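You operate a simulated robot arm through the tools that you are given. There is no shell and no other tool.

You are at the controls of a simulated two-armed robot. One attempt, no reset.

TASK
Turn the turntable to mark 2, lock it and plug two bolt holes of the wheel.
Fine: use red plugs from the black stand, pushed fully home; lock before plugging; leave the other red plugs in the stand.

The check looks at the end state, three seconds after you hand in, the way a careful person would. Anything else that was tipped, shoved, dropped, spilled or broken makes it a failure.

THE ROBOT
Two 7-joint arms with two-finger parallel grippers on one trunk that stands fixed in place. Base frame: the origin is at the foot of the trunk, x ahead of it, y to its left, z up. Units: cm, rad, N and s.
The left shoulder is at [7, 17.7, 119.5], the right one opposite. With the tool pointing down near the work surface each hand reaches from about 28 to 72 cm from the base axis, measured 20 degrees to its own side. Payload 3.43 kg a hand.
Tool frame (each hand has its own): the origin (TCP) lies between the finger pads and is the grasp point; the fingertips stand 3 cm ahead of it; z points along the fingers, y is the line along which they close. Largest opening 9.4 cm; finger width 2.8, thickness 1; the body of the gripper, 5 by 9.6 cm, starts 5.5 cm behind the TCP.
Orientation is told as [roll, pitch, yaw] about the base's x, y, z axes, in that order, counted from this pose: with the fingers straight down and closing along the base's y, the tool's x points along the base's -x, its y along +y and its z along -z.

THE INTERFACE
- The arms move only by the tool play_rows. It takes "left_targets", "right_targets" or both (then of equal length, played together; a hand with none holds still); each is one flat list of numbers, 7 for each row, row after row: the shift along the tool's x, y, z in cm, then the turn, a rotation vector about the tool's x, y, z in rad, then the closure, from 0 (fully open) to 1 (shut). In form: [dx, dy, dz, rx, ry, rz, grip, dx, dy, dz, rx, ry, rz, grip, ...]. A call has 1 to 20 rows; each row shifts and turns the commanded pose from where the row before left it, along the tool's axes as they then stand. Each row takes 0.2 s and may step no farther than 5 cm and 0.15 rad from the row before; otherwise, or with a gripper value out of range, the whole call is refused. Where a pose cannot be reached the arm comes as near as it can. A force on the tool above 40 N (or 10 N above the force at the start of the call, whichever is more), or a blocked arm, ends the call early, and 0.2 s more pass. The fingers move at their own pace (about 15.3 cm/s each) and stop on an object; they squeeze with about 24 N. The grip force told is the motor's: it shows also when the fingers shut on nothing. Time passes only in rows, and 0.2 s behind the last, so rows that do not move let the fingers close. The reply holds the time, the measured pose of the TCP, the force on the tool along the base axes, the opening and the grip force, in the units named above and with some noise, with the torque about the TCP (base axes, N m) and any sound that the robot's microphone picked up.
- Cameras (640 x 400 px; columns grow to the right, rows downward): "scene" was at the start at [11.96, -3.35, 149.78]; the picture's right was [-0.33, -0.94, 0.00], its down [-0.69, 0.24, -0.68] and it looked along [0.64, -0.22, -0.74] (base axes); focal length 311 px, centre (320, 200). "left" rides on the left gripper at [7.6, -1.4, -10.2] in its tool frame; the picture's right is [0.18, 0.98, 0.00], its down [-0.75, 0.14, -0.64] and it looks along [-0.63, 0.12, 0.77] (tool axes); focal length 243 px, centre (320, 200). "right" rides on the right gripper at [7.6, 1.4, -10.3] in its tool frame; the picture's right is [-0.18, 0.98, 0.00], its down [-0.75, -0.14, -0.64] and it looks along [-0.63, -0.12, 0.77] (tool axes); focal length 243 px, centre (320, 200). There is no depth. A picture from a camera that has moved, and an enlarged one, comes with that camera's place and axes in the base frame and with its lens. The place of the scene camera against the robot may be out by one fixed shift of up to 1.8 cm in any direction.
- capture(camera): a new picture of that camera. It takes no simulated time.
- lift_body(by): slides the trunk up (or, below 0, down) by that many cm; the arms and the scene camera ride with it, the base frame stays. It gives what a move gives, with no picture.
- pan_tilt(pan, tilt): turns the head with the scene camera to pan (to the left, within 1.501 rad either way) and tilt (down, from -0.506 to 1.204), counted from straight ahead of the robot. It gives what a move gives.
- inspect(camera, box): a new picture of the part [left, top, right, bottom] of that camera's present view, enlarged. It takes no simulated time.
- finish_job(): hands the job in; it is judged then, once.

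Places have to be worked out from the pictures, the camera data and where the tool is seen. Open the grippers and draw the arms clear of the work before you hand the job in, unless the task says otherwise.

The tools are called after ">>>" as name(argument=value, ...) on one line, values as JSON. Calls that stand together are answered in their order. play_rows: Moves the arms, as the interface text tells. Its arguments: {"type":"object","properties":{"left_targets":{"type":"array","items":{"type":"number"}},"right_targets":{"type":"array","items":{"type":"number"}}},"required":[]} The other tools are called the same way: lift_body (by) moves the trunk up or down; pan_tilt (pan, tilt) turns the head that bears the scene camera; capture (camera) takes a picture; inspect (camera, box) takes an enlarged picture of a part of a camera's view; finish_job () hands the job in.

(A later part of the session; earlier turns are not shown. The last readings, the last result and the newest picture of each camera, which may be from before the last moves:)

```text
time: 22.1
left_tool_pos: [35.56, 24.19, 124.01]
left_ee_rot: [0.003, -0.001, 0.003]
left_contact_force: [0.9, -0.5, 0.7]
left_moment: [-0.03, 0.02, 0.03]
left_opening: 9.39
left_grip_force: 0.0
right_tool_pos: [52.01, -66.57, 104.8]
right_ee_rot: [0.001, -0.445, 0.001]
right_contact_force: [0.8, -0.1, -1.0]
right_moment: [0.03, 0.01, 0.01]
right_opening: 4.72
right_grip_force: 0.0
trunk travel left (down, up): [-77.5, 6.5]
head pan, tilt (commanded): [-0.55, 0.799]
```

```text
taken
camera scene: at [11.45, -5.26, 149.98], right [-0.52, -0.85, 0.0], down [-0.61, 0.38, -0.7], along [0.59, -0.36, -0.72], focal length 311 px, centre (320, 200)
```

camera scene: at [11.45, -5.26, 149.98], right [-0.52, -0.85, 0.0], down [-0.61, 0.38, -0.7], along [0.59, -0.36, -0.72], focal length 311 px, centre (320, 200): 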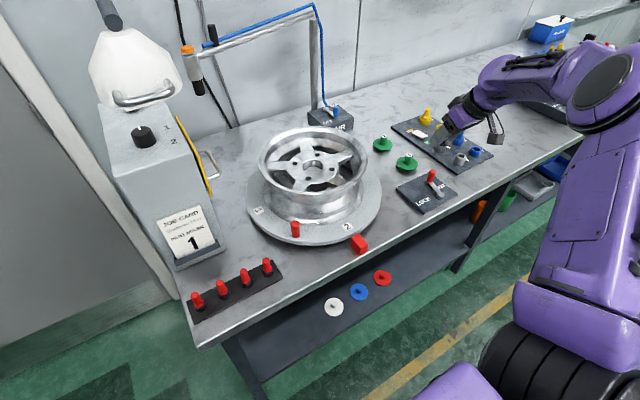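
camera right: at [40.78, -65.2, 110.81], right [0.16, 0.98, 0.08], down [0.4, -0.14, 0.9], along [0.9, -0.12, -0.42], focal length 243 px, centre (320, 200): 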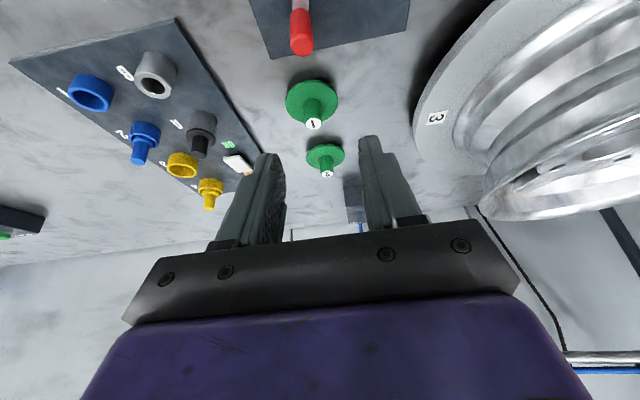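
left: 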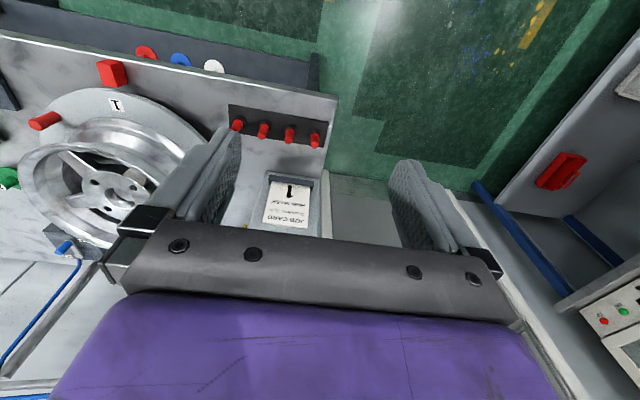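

I reached the spot above the knob without trouble. I enlarge the knob in the hand view to fix its side position.

>>> inspect(camera="right", box=[230, 0, 390, 110])

>>> inspect(camera="scene", box=[380, 90, 540, 220])

```text
3.64 times, centred on (310, 55) of right
camera zoom: at [40.78, -65.2, 110.81], right [0.16, 0.98, 0.08], down [0.4, -0.14, 0.9], along [0.9, -0.12, -0.42], focal length 882 px, centre (356, 727)
```

zoom: 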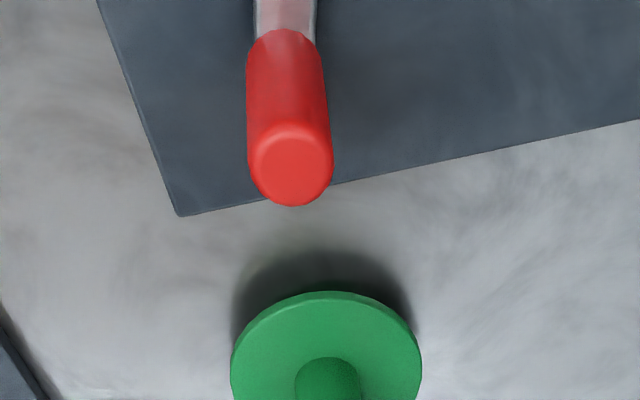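

```text
3.08 times, centred on (460, 155) of scene
camera zoom: at [11.45, -5.26, 149.98], right [-0.52, -0.85, 0.0], down [-0.61, 0.38, -0.7], along [0.59, -0.36, -0.72], focal length 957 px, centre (-111, 338)
```

zoom: 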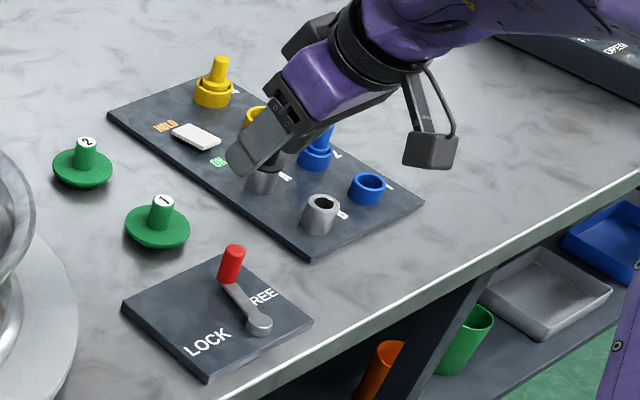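

The knob stands at about (52.1,-66.95), from z≈88.8 to 92.7. I lower the open fingers around it, keeping the tips above the lever arm.

>>> play_rows(right_targets=[1.418, -0.1, 2.51, 0, 0, 0, 0.5, 1.418, -0.1, 2.51, 0, 0, 0, 0.5, 1.418, -0.1, 2.51, 0, 0, 0, 0.5, 1.418, -0.1, 2.51, 0, 0, 0, 0.5])

>>> capture(camera="right")

>>> inspect(camera="scene", box=[390, 130, 490, 210])

```text
time: 23.1
left_tool_pos: [35.48, 24.42, 123.95]
left_ee_rot: [-0.001, -0.001, 0.004]
left_contact_force: [0.0, -0.1, -0.5]
left_moment: [0.03, 0.0, 0.02]
left_opening: 9.43
left_grip_force: 0.1
right_tool_pos: [51.27, -66.81, 93.53]
right_ee_rot: [-0.001, -0.447, 0.003]
right_contact_force: [0.7, 0.5, 0.3]
right_moment: [0.01, 0.0, -0.02]
right_opening: 4.7
right_grip_force: 0.1
trunk travel left (down, up): [-77.5, 6.5]
head pan, tilt (commanded): [-0.55, 0.799]
```

```text
taken
camera right: at [40.01, -65.41, 99.47], right [0.16, 0.98, 0.08], down [0.4, -0.14, 0.91], along [0.9, -0.12, -0.42], focal length 243 px, centre (320, 200)
```

right: 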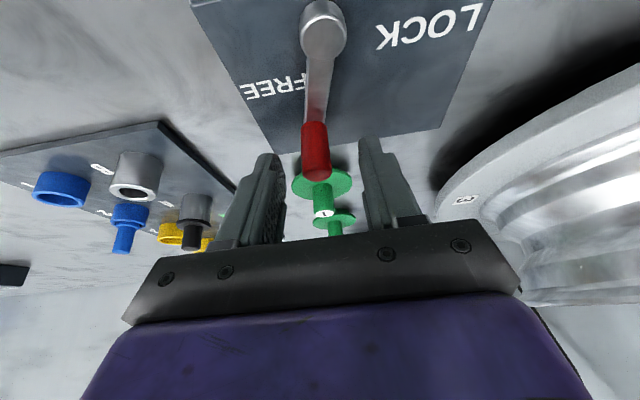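

```text
5.00 times, centred on (440, 170) of scene
camera zoom: at [11.4, -5.05, 149.99], right [-0.52, -0.85, 0.0], down [-0.61, 0.38, -0.7], along [0.59, -0.36, -0.72], focal length 1555 px, centre (-280, 350)
```

zoom: 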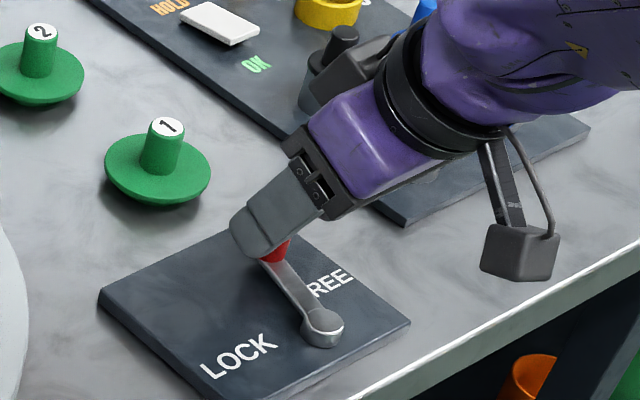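

The knob is between the fingers. I narrow the opening to a loose cage of about 2.6 cm and sweep it toward LOCK along the lever's arc for the first ~40°.

>>> play_rows(right_targets=[0, 0, 0, 0, 0, 0, 0.72, 0, 0, 0, 0, 0, 0, 0.72, -0.217, 0.84, 0.103, -0.0258, 0, -0.0542, 0.72, -0.125, 0.902, 0.059, -0.0258, 0, -0.0542, 0.72, -0.034, 0.912, 0.016, -0.0258, 0, -0.0542, 0.72, 0.072, 0.899, -0.034, -0.0258, 0, -0.0542, 0.72])

>>> capture(camera="right")

>>> inspect(camera="scene", box=[380, 130, 480, 210])

```text
time: 24.5
left_tool_pos: [35.5, 24.54, 123.94]
left_ee_rot: [-0.004, -0.002, 0.004]
left_contact_force: [-0.9, 1.3, -0.1]
left_moment: [0.03, -0.01, 0.0]
left_opening: 9.41
left_grip_force: 0.0
right_tool_pos: [51.15, -63.23, 93.67]
right_ee_rot: [-0.004, -0.448, 0.246]
right_contact_force: [-0.6, 0.1, -0.4]
right_moment: [-0.01, 0.0, -0.02]
right_opening: 2.64
right_grip_force: 0.1
trunk travel left (down, up): [-77.5, 6.5]
head pan, tilt (commanded): [-0.55, 0.799]
```

```text
taken
camera right: at [39.92, -64.55, 99.57], right [-0.08, 0.99, 0.08], down [0.42, -0.04, 0.91], along [0.9, 0.1, -0.42], focal length 243 px, centre (320, 200)
```

right: 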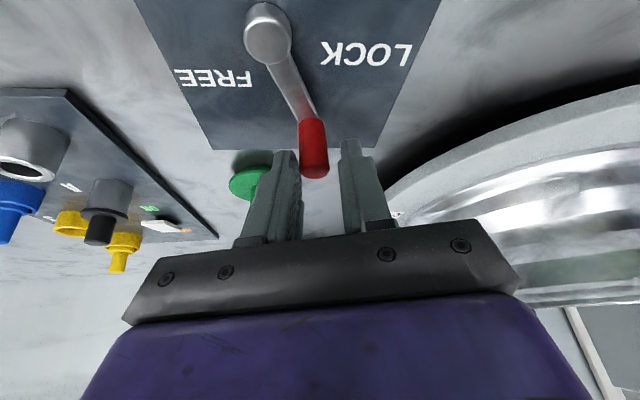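

```text
5.00 times, centred on (430, 170) of scene
camera zoom: at [11.32, -4.94, 149.99], right [-0.52, -0.85, 0.0], down [-0.61, 0.37, -0.7], along [0.59, -0.36, -0.72], focal length 1555 px, centre (-230, 350)
```

zoom: 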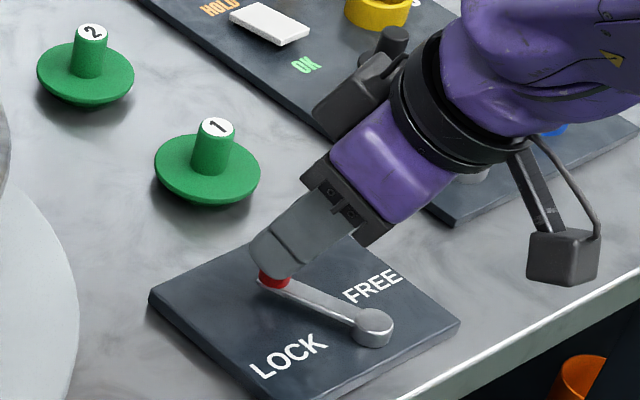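

The lever moves freely with the fingers. I carry on along the arc toward LOCK.

>>> play_rows(right_targets=[0.17, 0.866, -0.081, -0.0387, 0, -0.0812, 0.72, 0.236, 0.848, -0.112, -0.0387, 0, -0.0812, 0.72, 0.302, 0.809, -0.144, -0.0387, 0, -0.0812, 0.72, 0.377, 0.789, -0.18, -0.0387, 0, -0.0812, 0.72])

>>> capture(camera="right")

>>> inspect(camera="scene", box=[380, 130, 480, 210])

```text
time: 25.5
left_tool_pos: [35.71, 24.24, 123.93]
left_ee_rot: [0.002, 0.001, 0.004]
left_contact_force: [0.5, 0.8, -0.3]
left_moment: [-0.01, -0.02, 0.0]
left_opening: 9.4
left_grip_force: 0.0
right_tool_pos: [49.34, -61.08, 93.67]
right_ee_rot: [-0.009, -0.454, 0.603]
right_contact_force: [19.3, -21.1, 6.5]
right_moment: [-0.34, -0.84, -0.3]
right_opening: 4.2
right_grip_force: 13.3
trunk travel left (down, up): [-77.5, 6.5]
head pan, tilt (commanded): [-0.55, 0.799]
```

```text
taken
camera right: at [39.23, -66.21, 99.49], right [-0.42, 0.91, 0.07], down [0.4, 0.11, 0.91], along [0.81, 0.41, -0.41], focal length 243 px, centre (320, 200)
```

right: 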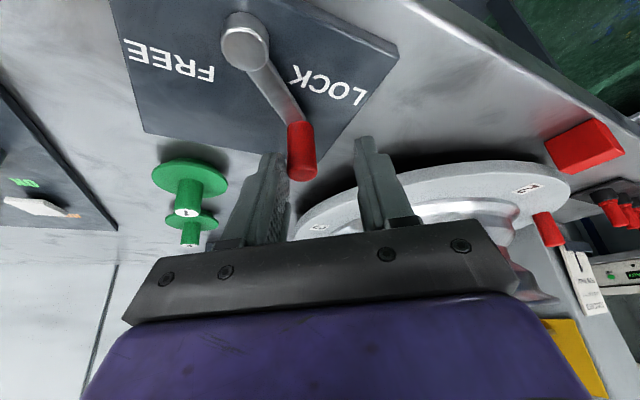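

```text
5.00 times, centred on (430, 170) of scene
camera zoom: at [11.69, -5.33, 149.97], right [-0.52, -0.85, 0.0], down [-0.61, 0.38, -0.69], along [0.59, -0.36, -0.72], focal length 1555 px, centre (-230, 350)
```

zoom: 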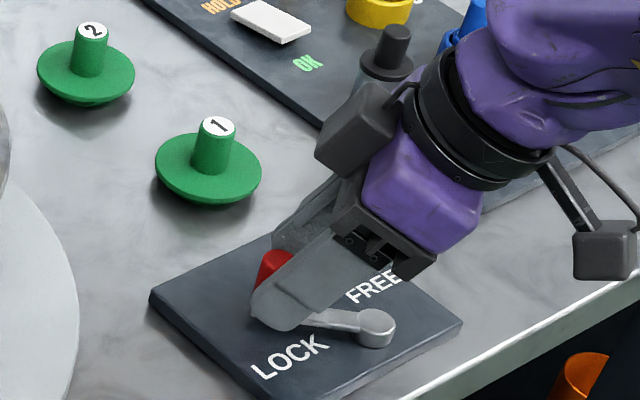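

The lever met a firm stop at roughly 44° from straight ahead (≈28 N, the finger was forced open), mirroring the FREE position. I back off, open the fingers, rise and look.

>>> play_rows(right_targets=[0, -0.5, 0, 0, 0, 0, 0.6, 0, -0.5, 0, 0, 0, 0, 0.5, 0, 0, 0, 0, 0, 0, 0.5, -1.29, 0, -2.71, 0, 0, 0, 0.5, -1.72, 0, -3.61, 0, 0, 0, 0.5, -1.72, 0, -3.61, 0, 0, 0, 0.5])

>>> capture(camera="right")

>>> inspect(camera="scene", box=[380, 130, 480, 210])

```text
time: 26.9
left_tool_pos: [35.45, 24.57, 123.89]
left_ee_rot: [-0.002, -0.002, 0.005]
left_contact_force: [0.4, 0.2, 0.7]
left_moment: [0.01, -0.01, 0.0]
left_opening: 9.41
left_grip_force: 0.1
right_tool_pos: [49.58, -61.44, 104.65]
right_ee_rot: [-0.004, -0.447, 0.604]
right_contact_force: [0.2, 0.2, 0.2]
right_moment: [-0.04, 0.02, -0.02]
right_opening: 4.71
right_grip_force: 0.1
trunk travel left (down, up): [-77.5, 6.5]
head pan, tilt (commanded): [-0.55, 0.799]
```

```text
taken
camera right: at [39.39, -66.64, 110.58], right [-0.42, 0.9, 0.08], down [0.41, 0.11, 0.9], along [0.81, 0.41, -0.42], focal length 243 px, centre (320, 200)
```

right: 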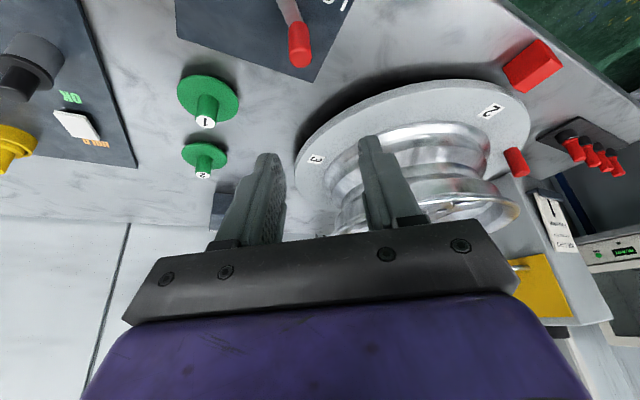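

```text
5.00 times, centred on (430, 170) of scene
camera zoom: at [11.3, -4.85, 149.99], right [-0.52, -0.85, 0.0], down [-0.61, 0.37, -0.7], along [0.59, -0.36, -0.72], focal length 1555 px, centre (-230, 350)
```

zoom: 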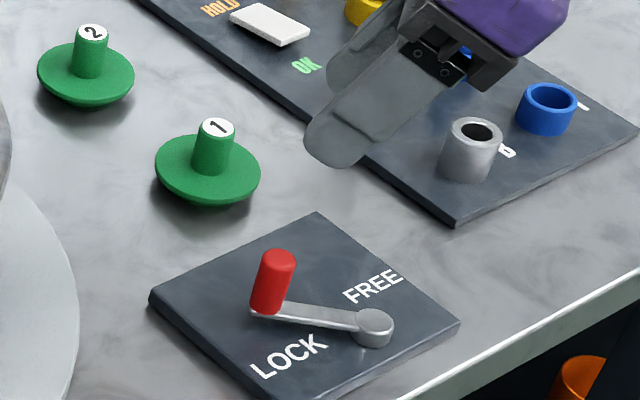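

The lever stayed where I left it, about 60° from FREE. I look closer to judge whether it is really at the end of its travel, and fix the knob position for a firm check push.

>>> inspect(camera="right", box=[220, 0, 380, 100])

>>> inspect(camera="scene", box=[400, 160, 450, 210])

```text
4.00 times, centred on (300, 50) of right
camera zoom: at [39.39, -66.64, 110.58], right [-0.42, 0.9, 0.08], down [0.41, 0.11, 0.9], along [0.81, 0.41, -0.42], focal length 970 px, centre (400, 800)
```

zoom: 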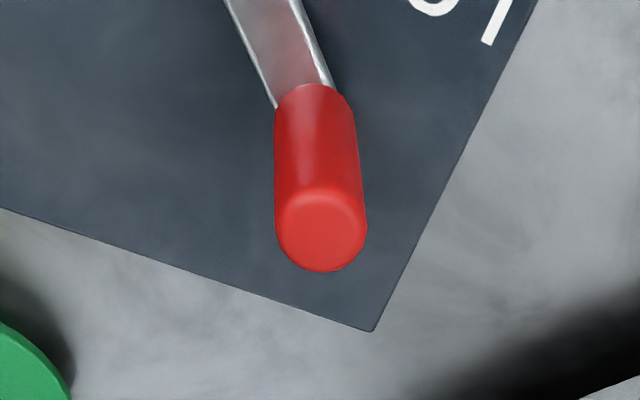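

```text
8.00 times, centred on (425, 185) of scene
camera zoom: at [11.3, -4.85, 149.99], right [-0.52, -0.85, 0.0], down [-0.61, 0.37, -0.7], along [0.59, -0.36, -0.72], focal length 2488 px, centre (-520, 320)
```

zoom: 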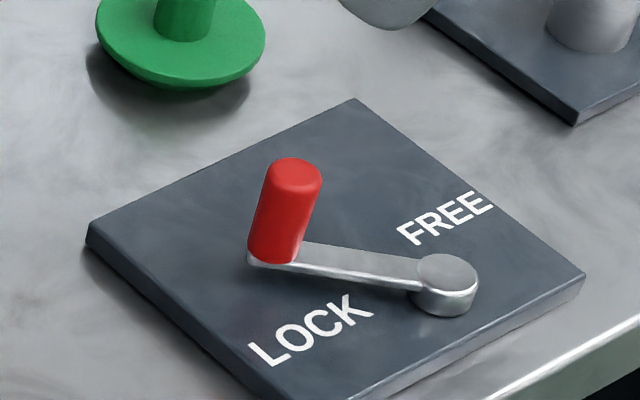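

The knob is now at about (50.5,-61.55), roughly 62° from where it started. To confirm the hard stop, I close the fingers and come in behind the knob on its FREE side.

>>> play_rows(right_targets=[0.132, -2.888, -0.063, 0, 0, 0, 1, 0, 0, 0, 0, 0, 0, 1, 0, 0, 0, 0, 0, 0, 1, 1.189, 0, 2.494, 0, 0, 0, 1, 1.189, 0, 2.494, 0, 0, 0, 1, 1.189, 0, 2.494, 0, 0, 0, 1, 1.189, 0, 2.494, 0, 0, 0, 1])

>>> capture(camera="right")

>>> inspect(camera="scene", box=[390, 140, 470, 210])

```text
time: 28.5
left_tool_pos: [35.5, 24.38, 123.91]
left_ee_rot: [0.0, -0.002, 0.004]
left_contact_force: [-0.5, -0.5, -0.2]
left_moment: [0.02, 0.0, -0.02]
left_opening: 9.4
left_grip_force: 0.1
right_tool_pos: [50.98, -64.02, 93.42]
right_ee_rot: [-0.004, -0.447, 0.605]
right_contact_force: [0.4, 0.4, -0.9]
right_moment: [0.02, -0.01, 0.03]
right_opening: 0.0
right_grip_force: 24.0
trunk travel left (down, up): [-77.5, 6.5]
head pan, tilt (commanded): [-0.55, 0.799]
```

```text
taken
camera right: at [40.94, -69.31, 99.42], right [-0.42, 0.9, 0.08], down [0.41, 0.11, 0.9], along [0.81, 0.41, -0.42], focal length 243 px, centre (320, 200)
```

right: 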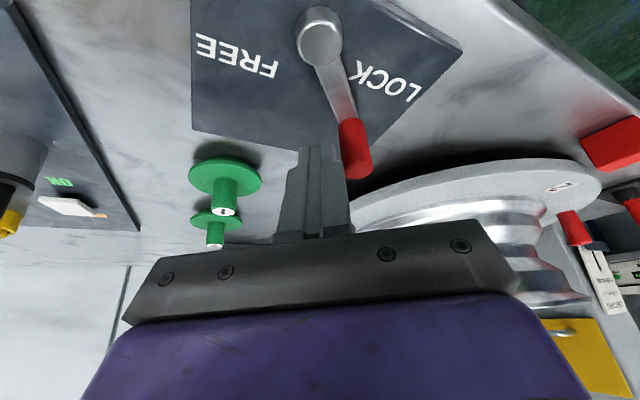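

```text
5.71 times, centred on (430, 175) of scene
camera zoom: at [11.44, -5.08, 149.98], right [-0.52, -0.85, 0.0], down [-0.61, 0.38, -0.7], along [0.59, -0.36, -0.72], focal length 1778 px, centre (-309, 343)
```

zoom: 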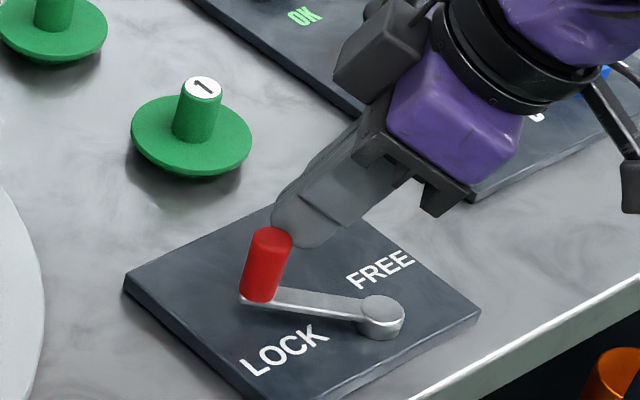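

The closed fingers stand right behind the knob. I push gently toward LOCK and watch the force.

>>> play_rows(right_targets=[0, 0.3, 0, 0, 0, 0, 1, 0, 0.25, 0, 0, 0, 0, 1, 0, 0.2, 0, 0, 0, 0, 1, 0, 0.2, 0, 0, 0, 0, 1])

>>> inspect(camera="scene", box=[390, 140, 470, 210])

```text
time: 29.5
left_tool_pos: [35.67, 24.06, 124.07]
left_ee_rot: [0.004, 0.0, 0.003]
left_contact_force: [-0.4, 0.4, 1.0]
left_moment: [0.0, -0.05, -0.03]
left_opening: 9.41
left_grip_force: 0.1
right_tool_pos: [50.79, -63.54, 93.62]
right_ee_rot: [-0.009, -0.453, 0.6]
right_contact_force: [17.2, -32.9, 15.5]
right_moment: [-0.41, -0.51, -0.62]
right_opening: 0.05
right_grip_force: 23.6
trunk travel left (down, up): [-77.5, 6.5]
head pan, tilt (commanded): [-0.55, 0.799]
```

```text
5.71 times, centred on (430, 175) of scene
camera zoom: at [11.53, -5.49, 149.99], right [-0.52, -0.85, 0.0], down [-0.61, 0.38, -0.69], along [0.59, -0.36, -0.72], focal length 1778 px, centre (-309, 343)
```

zoom: 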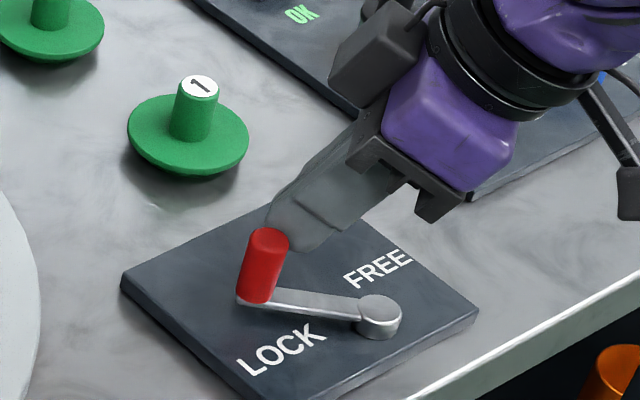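

The lever doesn't give at 40 N, so it is at its LOCK stop. I back off, rise, and level the hand, turning it to the yaw I used for the handle so I can test that the table is really locked.

>>> play_rows(right_targets=[0, -0.5, 0, 0, 0, 0, 1, 0, -0.6, 0, 0, 0, 0, 1, -1.51, 0, -3.16, 0, 0, 0, 1, -1.51, 0, -3.16, 0, 0, 0, 0.8, -1.51, 0, -3.16, 0, 0, 0, 0.5, -1.51, 0, -3.16, 0, 0, 0, 0.5, 0, 0, 0, 0, 0.149, 0, 0.5, 0, 0, 0, 0, 0.149, 0, 0.5, 0, 0, 0, 0, 0.149, 0, 0.5, 0, 0, 0, 0, 0, 0.1378, 0.5, 0, 0, 0, 0, 0, 0.1378, 0.5, 0, 0, 0, 0, 0, 0.1378, 0.5, 0, 0, 0, 0, 0, 0.1378, 0.5, 0, 0, 0, 0, 0, 0.1378, 0.5, 0, 0, 0, 0, 0, 0.1378, 0.5, 0, 0, 0, 0, 0, 0.1378, 0.5, 0, 0, 0, 0, 0, 0.1378, 0.5, 0, 0, 0, 0, 0, 0.1378, 0.5, 0, 0, 0, 0, 0, 0.1378, 0.5])

>>> capture(camera="scene")

```text
time: 33.5
left_tool_pos: [35.5, 24.51, 123.94]
left_ee_rot: [-0.001, -0.002, 0.004]
left_contact_force: [-0.1, 1.0, -0.2]
left_moment: [0.0, -0.02, 0.02]
left_opening: 9.38
left_grip_force: 0.1
right_tool_pos: [50.87, -64.02, 107.5]
right_ee_rot: [-0.001, -0.002, -0.777]
right_contact_force: [0.3, 0.0, 0.8]
right_moment: [0.01, 0.0, 0.03]
right_opening: 4.73
right_grip_force: 0.1
trunk travel left (down, up): [-77.5, 6.5]
head pan, tilt (commanded): [-0.55, 0.799]
```

```text
taken
camera scene: at [11.35, -4.95, 149.99], right [-0.52, -0.85, 0.0], down [-0.61, 0.37, -0.7], along [0.59, -0.36, -0.72], focal length 311 px, centre (320, 200)
```

scene: 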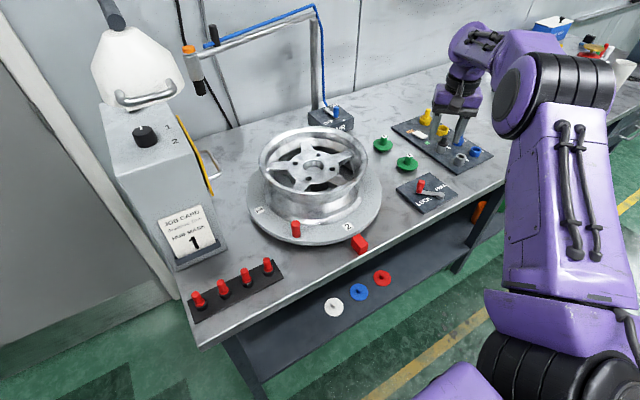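

The lever stays at LOCK, clear of FREE. I move over to the handle.

>>> play_rows(right_targets=[2.517, 3.135, 0, 0, 0, 0, 0.5, 2.517, 3.135, 0, 0, 0, 0, 0.5, 2.517, 3.135, 0, 0, 0, 0, 0.5, 2.517, 3.135, 0, 0, 0, 0, 0.5, 2.517, 3.135, 0, 0, 0, 0, 0.5, 2.517, 3.135, 0, 0, 0, 0, 0.5, 2.517, 3.135, 0, 0, 0, 0, 0.5, 2.517, 3.135, 0, 0, 0, 0, 0.5, 2.517, 3.135, 0, 0, 0, 0, 0.5, 2.517, 3.135, 0, 0, 0, 0, 0.5, 0, 0, 0, 0, -0.1, 0, 0.5, 0, 0, 0, 0, -0.1, 0, 0.5])

>>> capture(camera="right")

```text
time: 36.1
left_tool_pos: [35.34, 24.56, 123.98]
left_ee_rot: [-0.003, -0.004, 0.003]
left_contact_force: [0.2, 0.1, 0.4]
left_moment: [0.0, 0.0, -0.01]
left_opening: 9.42
left_grip_force: 0.0
right_tool_pos: [54.94, -23.85, 107.52]
right_ee_rot: [-0.002, -0.207, -0.776]
right_contact_force: [-0.1, 1.0, 0.2]
right_moment: [-0.02, -0.02, -0.03]
right_opening: 4.69
right_grip_force: 0.0
trunk travel left (down, up): [-77.5, 6.5]
head pan, tilt (commanded): [-0.55, 0.799]
```

```text
taken
camera right: at [49.22, -16.24, 115.95], right [0.82, 0.57, 0.04], down [0.33, -0.53, 0.78], along [0.47, -0.63, -0.62], focal length 243 px, centre (320, 200)
```

right: 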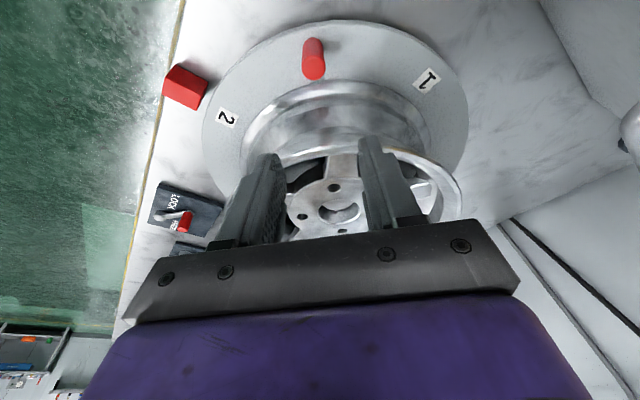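

I lower around the handle as before, narrow the fingers to a loose fit, and give a small tangential nudge to feel whether the table holds.

>>> play_rows(right_targets=[0.673, 0, 3.205, 0, 0, 0, 0.5, 0.673, 0, 3.205, 0, 0, 0, 0.5, 0.673, 0, 3.205, 0, 0, 0, 0.5, 0.673, 0, 3.205, 0, 0, 0, 0.5, 0, 0, 0, 0, 0, 0, 0.72, 0, 0, 0, 0, 0, 0, 0.72])

>>> capture(camera="right")

```text
time: 37.5
left_tool_pos: [35.49, 24.55, 123.93]
left_ee_rot: [-0.001, -0.001, 0.003]
left_contact_force: [-0.3, 0.3, -0.6]
left_moment: [-0.02, 0.0, 0.03]
left_opening: 9.38
left_grip_force: 0.2
right_tool_pos: [54.93, -24.16, 94.32]
right_ee_rot: [-0.002, -0.205, -0.776]
right_contact_force: [0.1, -0.5, -0.5]
right_moment: [-0.01, 0.02, 0.03]
right_opening: 2.62
right_grip_force: 0.1
trunk travel left (down, up): [-77.5, 6.5]
head pan, tilt (commanded): [-0.55, 0.799]
```

```text
taken
camera right: at [49.23, -16.36, 102.84], right [0.82, 0.58, 0.04], down [0.34, -0.53, 0.78], along [0.47, -0.63, -0.62], focal length 243 px, centre (320, 200)
```

right: 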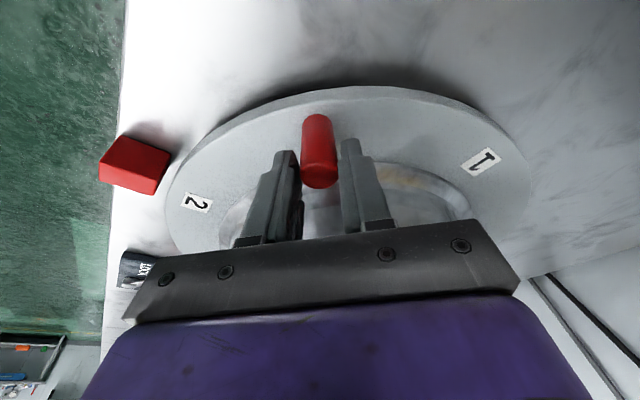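

Fingers sit loosely around the handle with no force. I nudge 0.5 cm along the tangent and read the force.

>>> play_rows(right_targets=[0, 0.25, 0, 0, 0, 0, 0.72, 0, 0.25, 0, 0, 0, 0, 0.72])

>>> capture(camera="right")

```text
time: 38.1
left_tool_pos: [35.42, 24.38, 124.01]
left_ee_rot: [0.0, -0.002, 0.003]
left_contact_force: [-0.1, -0.6, 0.3]
left_moment: [0.04, 0.0, -0.02]
left_opening: 9.43
left_grip_force: 0.2
right_tool_pos: [55.14, -23.83, 94.27]
right_ee_rot: [-0.002, -0.203, -0.776]
right_contact_force: [-2.9, -2.3, 0.0]
right_moment: [-0.03, 0.02, 0.03]
right_opening: 2.83
right_grip_force: 1.5
trunk travel left (down, up): [-77.5, 6.5]
head pan, tilt (commanded): [-0.55, 0.799]
```

```text
taken
camera right: at [49.49, -16.07, 102.83], right [0.82, 0.57, 0.04], down [0.34, -0.53, 0.78], along [0.47, -0.63, -0.62], focal length 243 px, centre (320, 200)
```

right: 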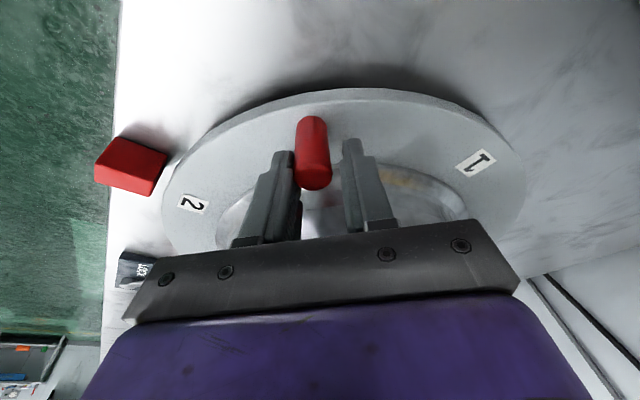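

Contact is just made (≈3.7 N, the finger yields a little). I push another 0.5 cm.

>>> play_rows(right_targets=[0, 0.25, 0, 0, 0, 0, 0.72, 0, 0.25, 0, 0, 0, 0, 0.72])

>>> capture(camera="right")

```text
time: 38.7
left_tool_pos: [35.27, 24.35, 124.12]
left_ee_rot: [-0.001, -0.002, 0.003]
left_contact_force: [0.5, -1.4, 0.0]
left_moment: [-0.02, 0.0, -0.01]
left_opening: 9.41
left_grip_force: 0.0
right_tool_pos: [55.47, -23.49, 94.33]
right_ee_rot: [-0.001, -0.202, -0.777]
right_contact_force: [-10.5, -9.3, 1.0]
right_moment: [-0.07, 0.09, 0.06]
right_opening: 3.4
right_grip_force: 7.1
trunk travel left (down, up): [-77.5, 6.5]
head pan, tilt (commanded): [-0.55, 0.799]
```

```text
taken
camera right: at [49.73, -15.83, 102.83], right [0.82, 0.57, 0.04], down [0.34, -0.53, 0.78], along [0.47, -0.63, -0.62], focal length 243 px, centre (320, 200)
```

right: 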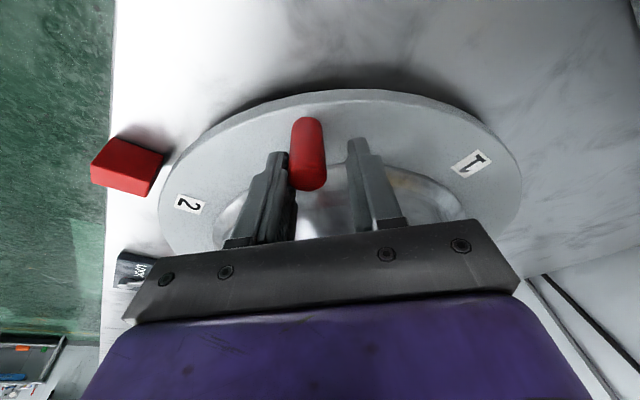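

At 14 N the handle does not budge and only the finger yields, so the table is locked. I back off, rise, level the hand and move over the plug stand.

>>> play_rows(right_targets=[0, -0.5, 0, 0, 0, 0, 0.6, 0, -0.5, 0, 0, 0, 0, 0.5, 0, 0, 0, 0, 0, 0, 0.5, -0.673, 0, -3.205, 0, 0, 0, 0.5, -0.673, 0, -3.205, 0, 0, 0, 0.5, -0.673, 0, -3.205, 0, 0, 0, 0.5, -0.673, 0, -3.205, 0, 0, 0, 0.5, 0, 0, 0, 0, 0.1, 0, 0.5, 0, 0, 0, 0, 0.103, 0, 0.5, 0, 0, 0, 0, 0, -0.1295, 0.5, 0, 0, 0, 0, 0, -0.1295, 0.5, 0, 0, 0, 0, 0, -0.1295, 0.5, 0, 0, 0, 0, 0, -0.1295, 0.5, 0, 0, 0, 0, 0, -0.1295, 0.5, 0, 0, 0, 0, 0, -0.1295, 0.5, 2.3, 3.3, 0, 0, 0, 0, 0.5, 2.3, 3.3, 0, 0, 0, 0, 0.5, 2.3, 3.3, 0, 0, 0, 0, 0.5])

>>> capture(camera="right")

>>> capture(camera="scene")

```text
time: 42.5
left_tool_pos: [35.35, 24.46, 123.94]
left_ee_rot: [-0.002, -0.002, 0.002]
left_contact_force: [1.0, 0.7, -0.5]
left_moment: [-0.04, -0.04, 0.0]
left_opening: 9.41
left_grip_force: 0.0
right_tool_pos: [47.96, -14.01, 107.56]
right_ee_rot: [-0.002, -0.001, 0.0]
right_contact_force: [-0.2, -0.4, -0.7]
right_moment: [-0.01, 0.0, 0.0]
right_opening: 4.69
right_grip_force: 0.0
trunk travel left (down, up): [-77.5, 6.5]
head pan, tilt (commanded): [-0.55, 0.799]
```

```text
taken
camera right: at [40.49, -12.65, 117.68], right [0.18, 0.98, 0.0], down [0.75, -0.14, 0.64], along [0.63, -0.12, -0.77], focal length 243 px, centre (320, 200)
```

right: 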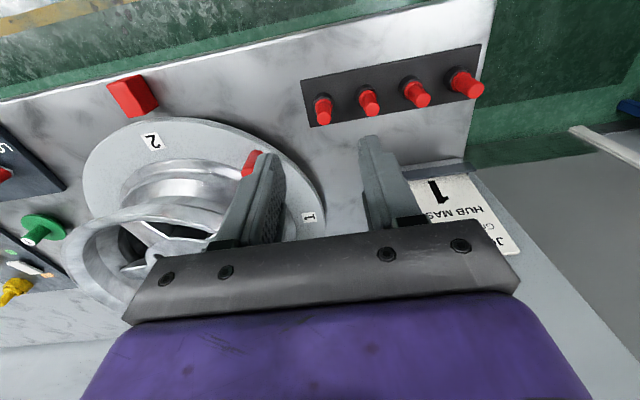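

```text
taken
camera scene: at [11.26, -4.85, 150.0], right [-0.52, -0.85, 0.0], down [-0.61, 0.37, -0.7], along [0.59, -0.36, -0.72], focal length 311 px, centre (320, 200)
```

scene: 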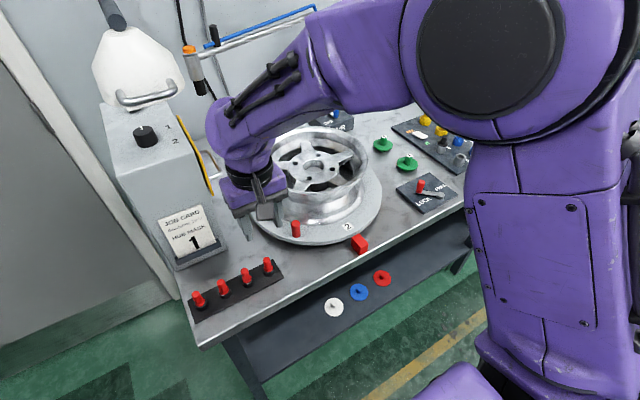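

I enlarge the plug stand to work out where each plug is and what shape it has.

>>> inspect(camera="right", box=[290, 30, 500, 150])

>>> inspect(camera="scene", box=[180, 250, 290, 330])

```text
3.05 times, centred on (395, 90) of right
camera zoom: at [40.49, -12.65, 117.68], right [0.18, 0.98, 0.0], down [0.75, -0.14, 0.64], along [0.63, -0.12, -0.77], focal length 739 px, centre (91, 535)
```

zoom: 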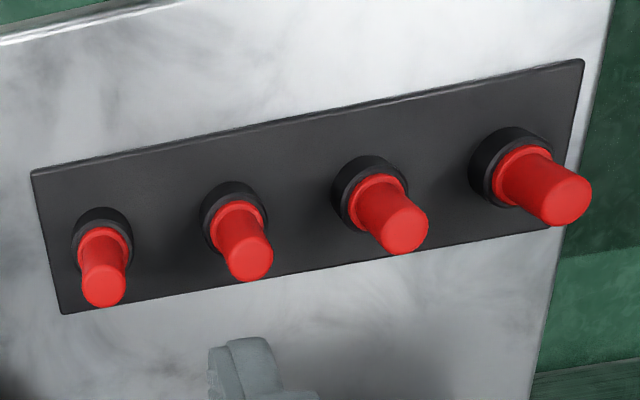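

```text
5.00 times, centred on (235, 290) of scene
camera zoom: at [11.26, -4.85, 150.0], right [-0.52, -0.85, 0.0], down [-0.61, 0.37, -0.7], along [0.59, -0.36, -0.72], focal length 1555 px, centre (745, -250)
```

zoom: 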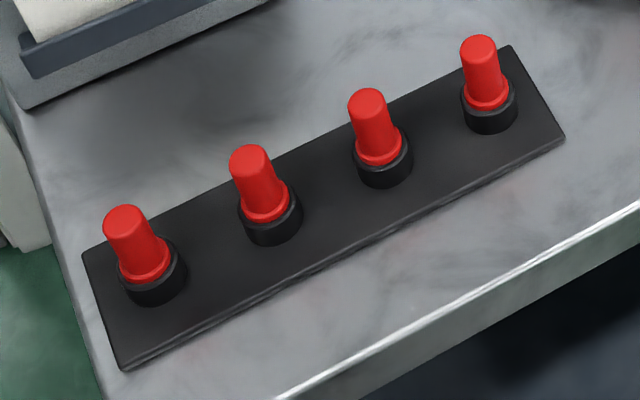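

Plug positions come out as A (50.4,-14.0), B (50.4,-8.9), C (50.3,-3.7) and D (50.2,1.4), with tops at z≈92. I move above plug A, the one nearest the wheel, and check it against the tool axis.

>>> play_rows(right_targets=[-0.813, 0, 2.85, 0, 0, 0, 0.6, -0.813, 0, 2.85, 0, 0, 0, 0.6, -0.813, 0, 2.85, 0, 0, 0, 0.6])

>>> inspect(camera="right", box=[240, 60, 400, 180])

>>> inspect(camera="scene", box=[200, 200, 320, 300])

```text
time: 43.3
left_tool_pos: [35.57, 24.47, 123.84]
left_ee_rot: [-0.002, 0.001, 0.004]
left_contact_force: [-0.3, -0.4, -0.9]
left_moment: [-0.01, -0.03, 0.03]
left_opening: 9.41
left_grip_force: 0.1
right_tool_pos: [50.52, -14.18, 98.75]
right_ee_rot: [-0.002, 0.003, 0.002]
right_contact_force: [-0.7, -0.1, 0.0]
right_moment: [-0.01, 0.03, 0.02]
right_opening: 3.78
right_grip_force: 0.1
trunk travel left (down, up): [-77.5, 6.5]
head pan, tilt (commanded): [-0.55, 0.799]
```

```text
3.33 times, centred on (320, 120) of right
camera zoom: at [43.03, -12.76, 109.05], right [0.18, 0.98, 0.0], down [0.75, -0.14, 0.64], along [0.63, -0.12, -0.77], focal length 809 px, centre (320, 467)
```

zoom: 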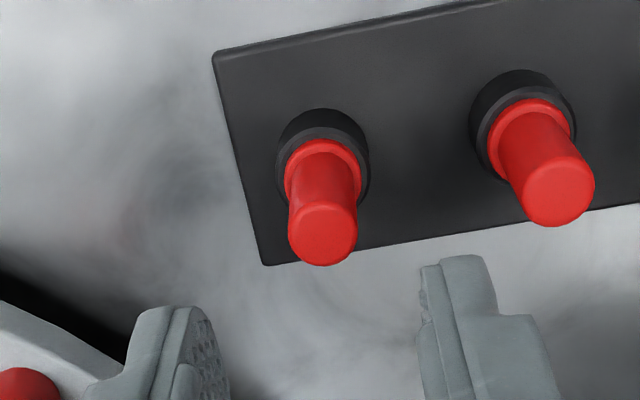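

```text
4.00 times, centred on (260, 250) of scene
camera zoom: at [11.46, -4.95, 149.99], right [-0.52, -0.85, 0.0], down [-0.61, 0.37, -0.7], along [0.59, -0.36, -0.72], focal length 1244 px, centre (560, 0)
```

zoom: 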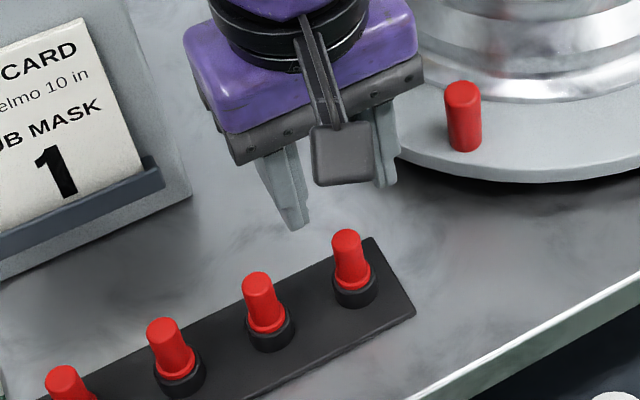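

Plug A is within about 0.15 cm of the tool axis. I correct that and lower to a grip height with the tips just above the plug's flange.

>>> play_rows(right_targets=[0.13, 0.1, 2.15, 0, 0, 0, 0.6, 0, 0, 2.15, 0, 0, 0, 0.6, 0, 0, 2.15, 0, 0, 0, 0.6])

>>> inspect(camera="right", box=[240, 80, 400, 220])

>>> inspect(camera="scene", box=[210, 210, 310, 290])

```text
time: 44.1
left_tool_pos: [35.59, 24.49, 124.04]
left_ee_rot: [-0.001, -0.003, 0.001]
left_contact_force: [-0.1, -0.9, 0.4]
left_moment: [-0.04, 0.06, 0.03]
left_opening: 9.38
left_grip_force: 0.0
right_tool_pos: [50.37, -14.19, 92.31]
right_ee_rot: [-0.001, 0.001, 0.0]
right_contact_force: [0.4, -0.5, -0.7]
right_moment: [0.03, -0.02, -0.03]
right_opening: 3.75
right_grip_force: 0.2
trunk travel left (down, up): [-77.5, 6.5]
head pan, tilt (commanded): [-0.55, 0.799]
```

```text
2.86 times, centred on (320, 150) of right
camera zoom: at [42.84, -12.71, 102.66], right [0.18, 0.98, 0.0], down [0.75, -0.14, 0.64], along [0.63, -0.12, -0.77], focal length 693 px, centre (320, 343)
```

zoom: 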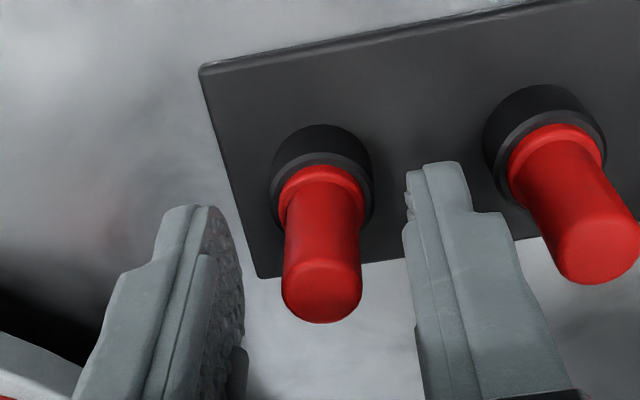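

```text
5.00 times, centred on (260, 250) of scene
camera zoom: at [11.38, -4.93, 149.99], right [-0.52, -0.85, 0.0], down [-0.61, 0.37, -0.7], along [0.59, -0.36, -0.72], focal length 1555 px, centre (620, -50)
```

zoom: 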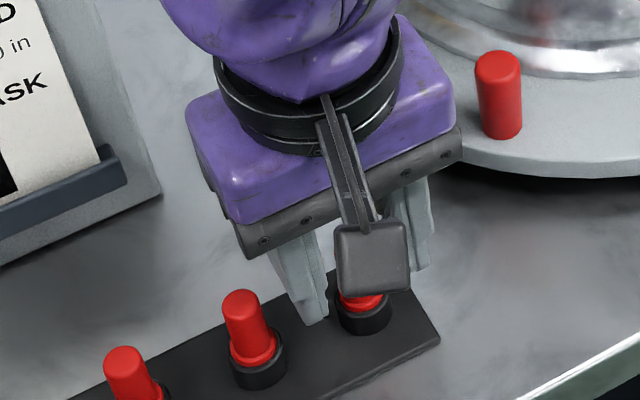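

The plug stands centred between the fingers, tips just above the flange. I close on it.

>>> play_rows(right_targets=[0.1, 0, 0, 0, 0, 0, 0.75, 0, 0, 0, 0, 0, 0, 1, 0, 0, 0, 0, 0, 0, 1, 0, 0, 0, 0, 0, 0, 1])

>>> inspect(camera="right", box=[240, 80, 400, 220])

```text
time: 45.1
left_tool_pos: [35.56, 24.51, 123.97]
left_ee_rot: [0.0, -0.002, 0.002]
left_contact_force: [0.0, 0.6, -0.1]
left_moment: [0.02, 0.07, 0.01]
left_opening: 9.37
left_grip_force: 0.1
right_tool_pos: [50.23, -14.14, 92.45]
right_ee_rot: [-0.001, -0.001, 0.0]
right_contact_force: [-0.2, 1.0, 0.2]
right_moment: [0.0, 0.05, 0.0]
right_opening: 1.36
right_grip_force: 23.6
trunk travel left (down, up): [-77.5, 6.5]
head pan, tilt (commanded): [-0.55, 0.799]
```

```text
2.86 times, centred on (320, 150) of right
camera zoom: at [42.71, -12.68, 102.68], right [0.18, 0.98, 0.0], down [0.75, -0.14, 0.64], along [0.63, -0.12, -0.77], focal length 693 px, centre (320, 343)
```

zoom: 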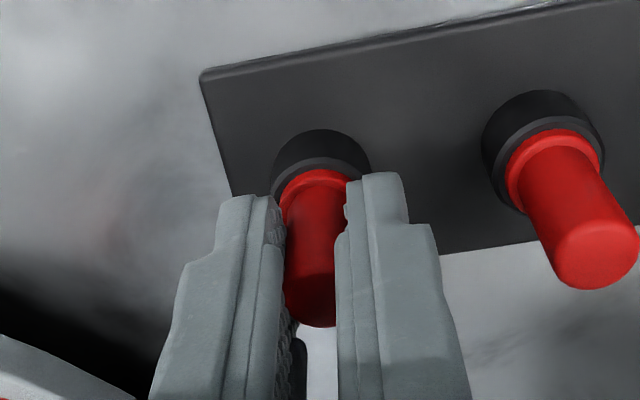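

The plug is held (opening 1.36 cm) with hardly any side force. I lift straight up.

>>> play_rows(right_targets=[0, 0, -0.7, 0, 0, 0, 1, 0, 0, -1, 0, 0, 0, 1, 0, 0, -1.5, 0, 0, 0, 1, 0, 0, -2.5, 0, 0, 0, 1, 0, 0, -3, 0, 0, 0, 1, 0, 0, -3.5, 0, 0, 0, 1])

>>> capture(camera="right")

>>> inspect(camera="scene", box=[180, 180, 340, 310])

```text
time: 46.5
left_tool_pos: [35.45, 24.53, 123.95]
left_ee_rot: [-0.001, -0.002, 0.002]
left_contact_force: [0.3, 0.4, -0.2]
left_moment: [-0.02, 0.02, 0.01]
left_opening: 9.39
left_grip_force: 0.0
right_tool_pos: [50.19, -13.93, 104.72]
right_ee_rot: [-0.002, 0.002, 0.002]
right_contact_force: [-0.7, 0.5, -1.0]
right_moment: [0.01, -0.02, 0.01]
right_opening: 1.35
right_grip_force: 23.8
trunk travel left (down, up): [-77.5, 6.5]
head pan, tilt (commanded): [-0.55, 0.799]
```

```text
taken
camera right: at [42.64, -12.57, 114.95], right [0.18, 0.98, 0.0], down [0.75, -0.14, 0.64], along [0.63, -0.12, -0.77], focal length 243 px, centre (320, 200)
```

right: 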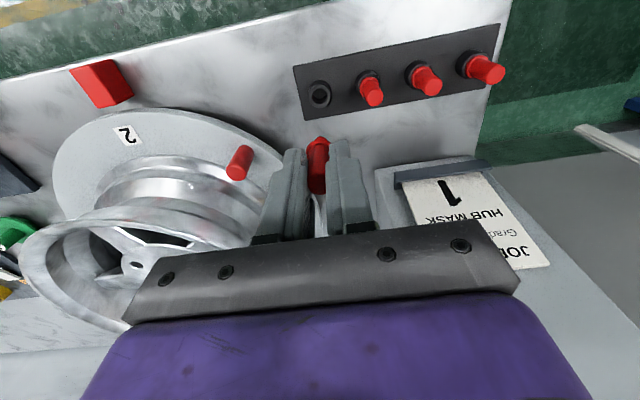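

```text
3.08 times, centred on (260, 245) of scene
camera zoom: at [11.23, -4.92, 150.0], right [-0.52, -0.85, 0.0], down [-0.61, 0.37, -0.7], along [0.59, -0.36, -0.72], focal length 957 px, centre (505, 62)
```

zoom: 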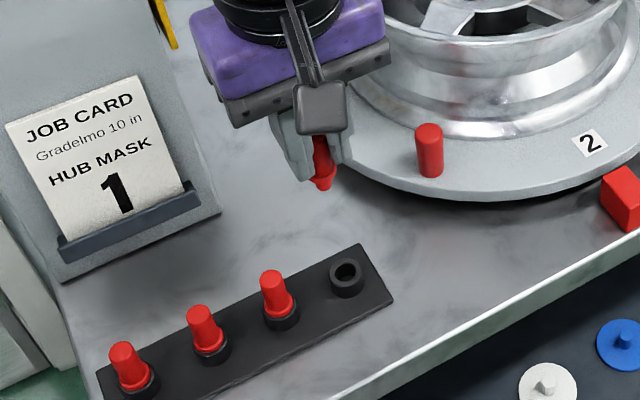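

The plug came out cleanly. I check how it hangs in the fingers and what its pin looks like.

>>> inspect(camera="right", box=[270, 110, 370, 210])

>>> inspect(camera="scene", box=[250, 200, 310, 250])

```text
4.00 times, centred on (320, 160) of right
camera zoom: at [42.64, -12.57, 114.95], right [0.18, 0.98, 0.0], down [0.75, -0.14, 0.64], along [0.63, -0.12, -0.77], focal length 970 px, centre (320, 360)
```

zoom: 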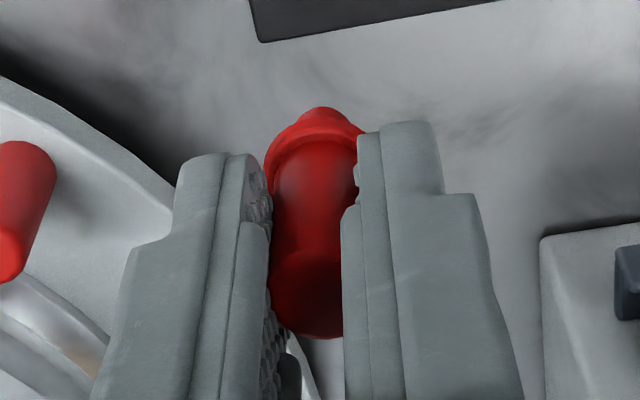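

```text
8.00 times, centred on (280, 225) of scene
camera zoom: at [11.23, -4.92, 150.0], right [-0.52, -0.85, 0.0], down [-0.61, 0.37, -0.7], along [0.59, -0.36, -0.72], focal length 2488 px, centre (640, 0)
```

zoom: 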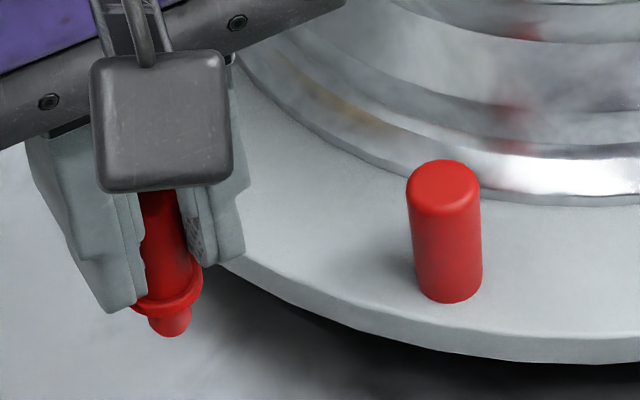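

The plug has a short pin below its flange and hangs straight. I carry it above the near-left bolt hole, staying above the rim.

>>> play_rows(right_targets=[0, 0, -3.3, 0, 0, 0, 1, -1.967, -3.1, 0, 0, 0, 0, 1, -1.967, -3.1, 0, 0, 0, 0, 1, -1.967, -3.1, 0, 0, 0, 0, 1, -1.967, -3.1, 0, 0, 0, 0, 1, -1.967, -3.1, 0, 0, 0, 0, 1, -1.967, -3.1, 0, 0, 0, 0, 1, 0, 0, 0, 0, 0, 0, 1])

>>> capture(camera="right")

>>> inspect(camera="scene", box=[230, 90, 430, 250])

```text
time: 48.3
left_tool_pos: [35.49, 24.56, 124.03]
left_ee_rot: [-0.001, -0.002, 0.003]
left_contact_force: [0.2, 0.8, 0.0]
left_moment: [0.0, 0.02, 0.03]
left_opening: 9.4
left_grip_force: 0.0
right_tool_pos: [62.08, -32.57, 107.92]
right_ee_rot: [-0.002, 0.002, 0.0]
right_contact_force: [0.0, -0.2, -0.6]
right_moment: [-0.01, -0.02, 0.05]
right_opening: 1.36
right_grip_force: 23.9
trunk travel left (down, up): [-77.5, 6.5]
head pan, tilt (commanded): [-0.55, 0.799]
```

```text
taken
camera right: at [54.53, -31.09, 118.29], right [0.18, 0.98, 0.0], down [0.75, -0.14, 0.64], along [0.63, -0.12, -0.77], focal length 243 px, centre (320, 200)
```

right: 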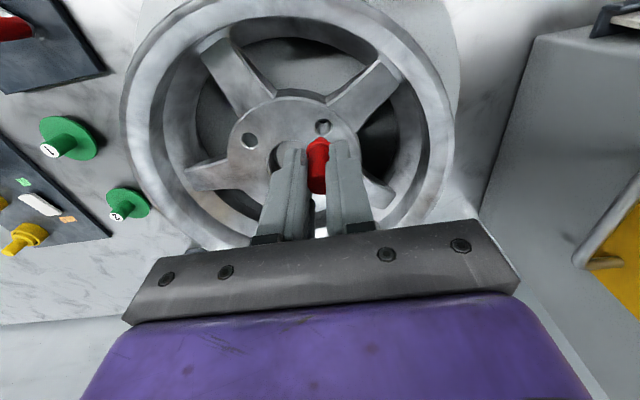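

```text
2.50 times, centred on (330, 170) of scene
camera zoom: at [11.31, -4.89, 150.0], right [-0.52, -0.85, 0.0], down [-0.61, 0.37, -0.7], along [0.59, -0.36, -0.72], focal length 778 px, centre (295, 275)
```

zoom: 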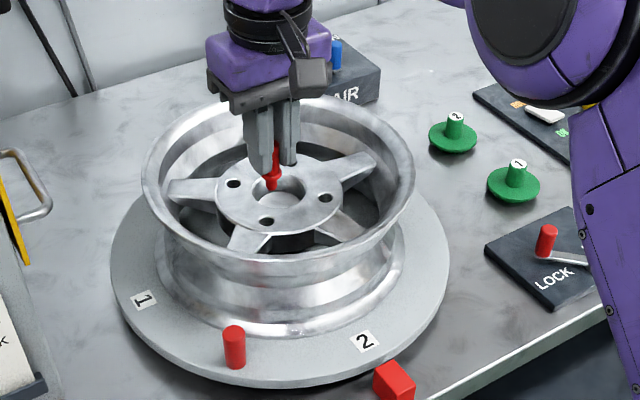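

Both near holes are visible in the hand camera. I enlarge them to measure.

>>> inspect(camera="right", box=[230, 90, 390, 210])

>>> inspect(camera="scene", box=[285, 130, 365, 190])

```text
3.33 times, centred on (310, 150) of right
camera zoom: at [54.53, -31.09, 118.29], right [0.18, 0.98, 0.0], down [0.75, -0.14, 0.64], along [0.63, -0.12, -0.77], focal length 809 px, centre (353, 367)
```

zoom: 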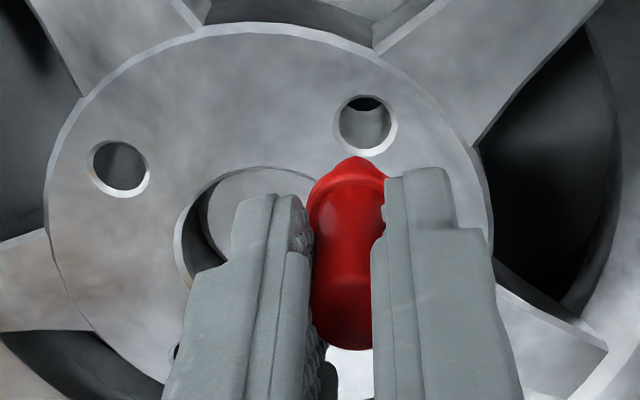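

```text
6.67 times, centred on (325, 160) of scene
camera zoom: at [11.31, -4.89, 150.0], right [-0.52, -0.85, 0.0], down [-0.61, 0.37, -0.7], along [0.59, -0.36, -0.72], focal length 2074 px, centre (287, 467)
```

zoom: 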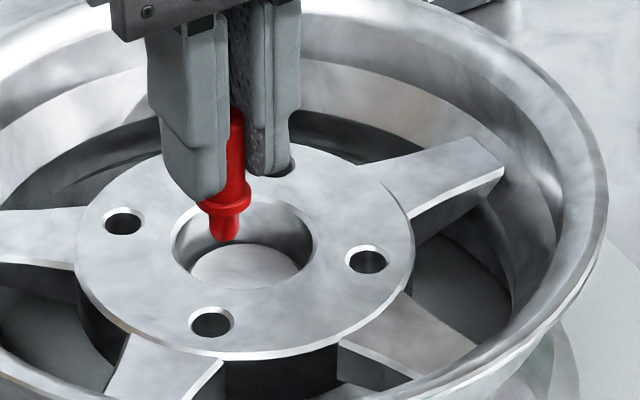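

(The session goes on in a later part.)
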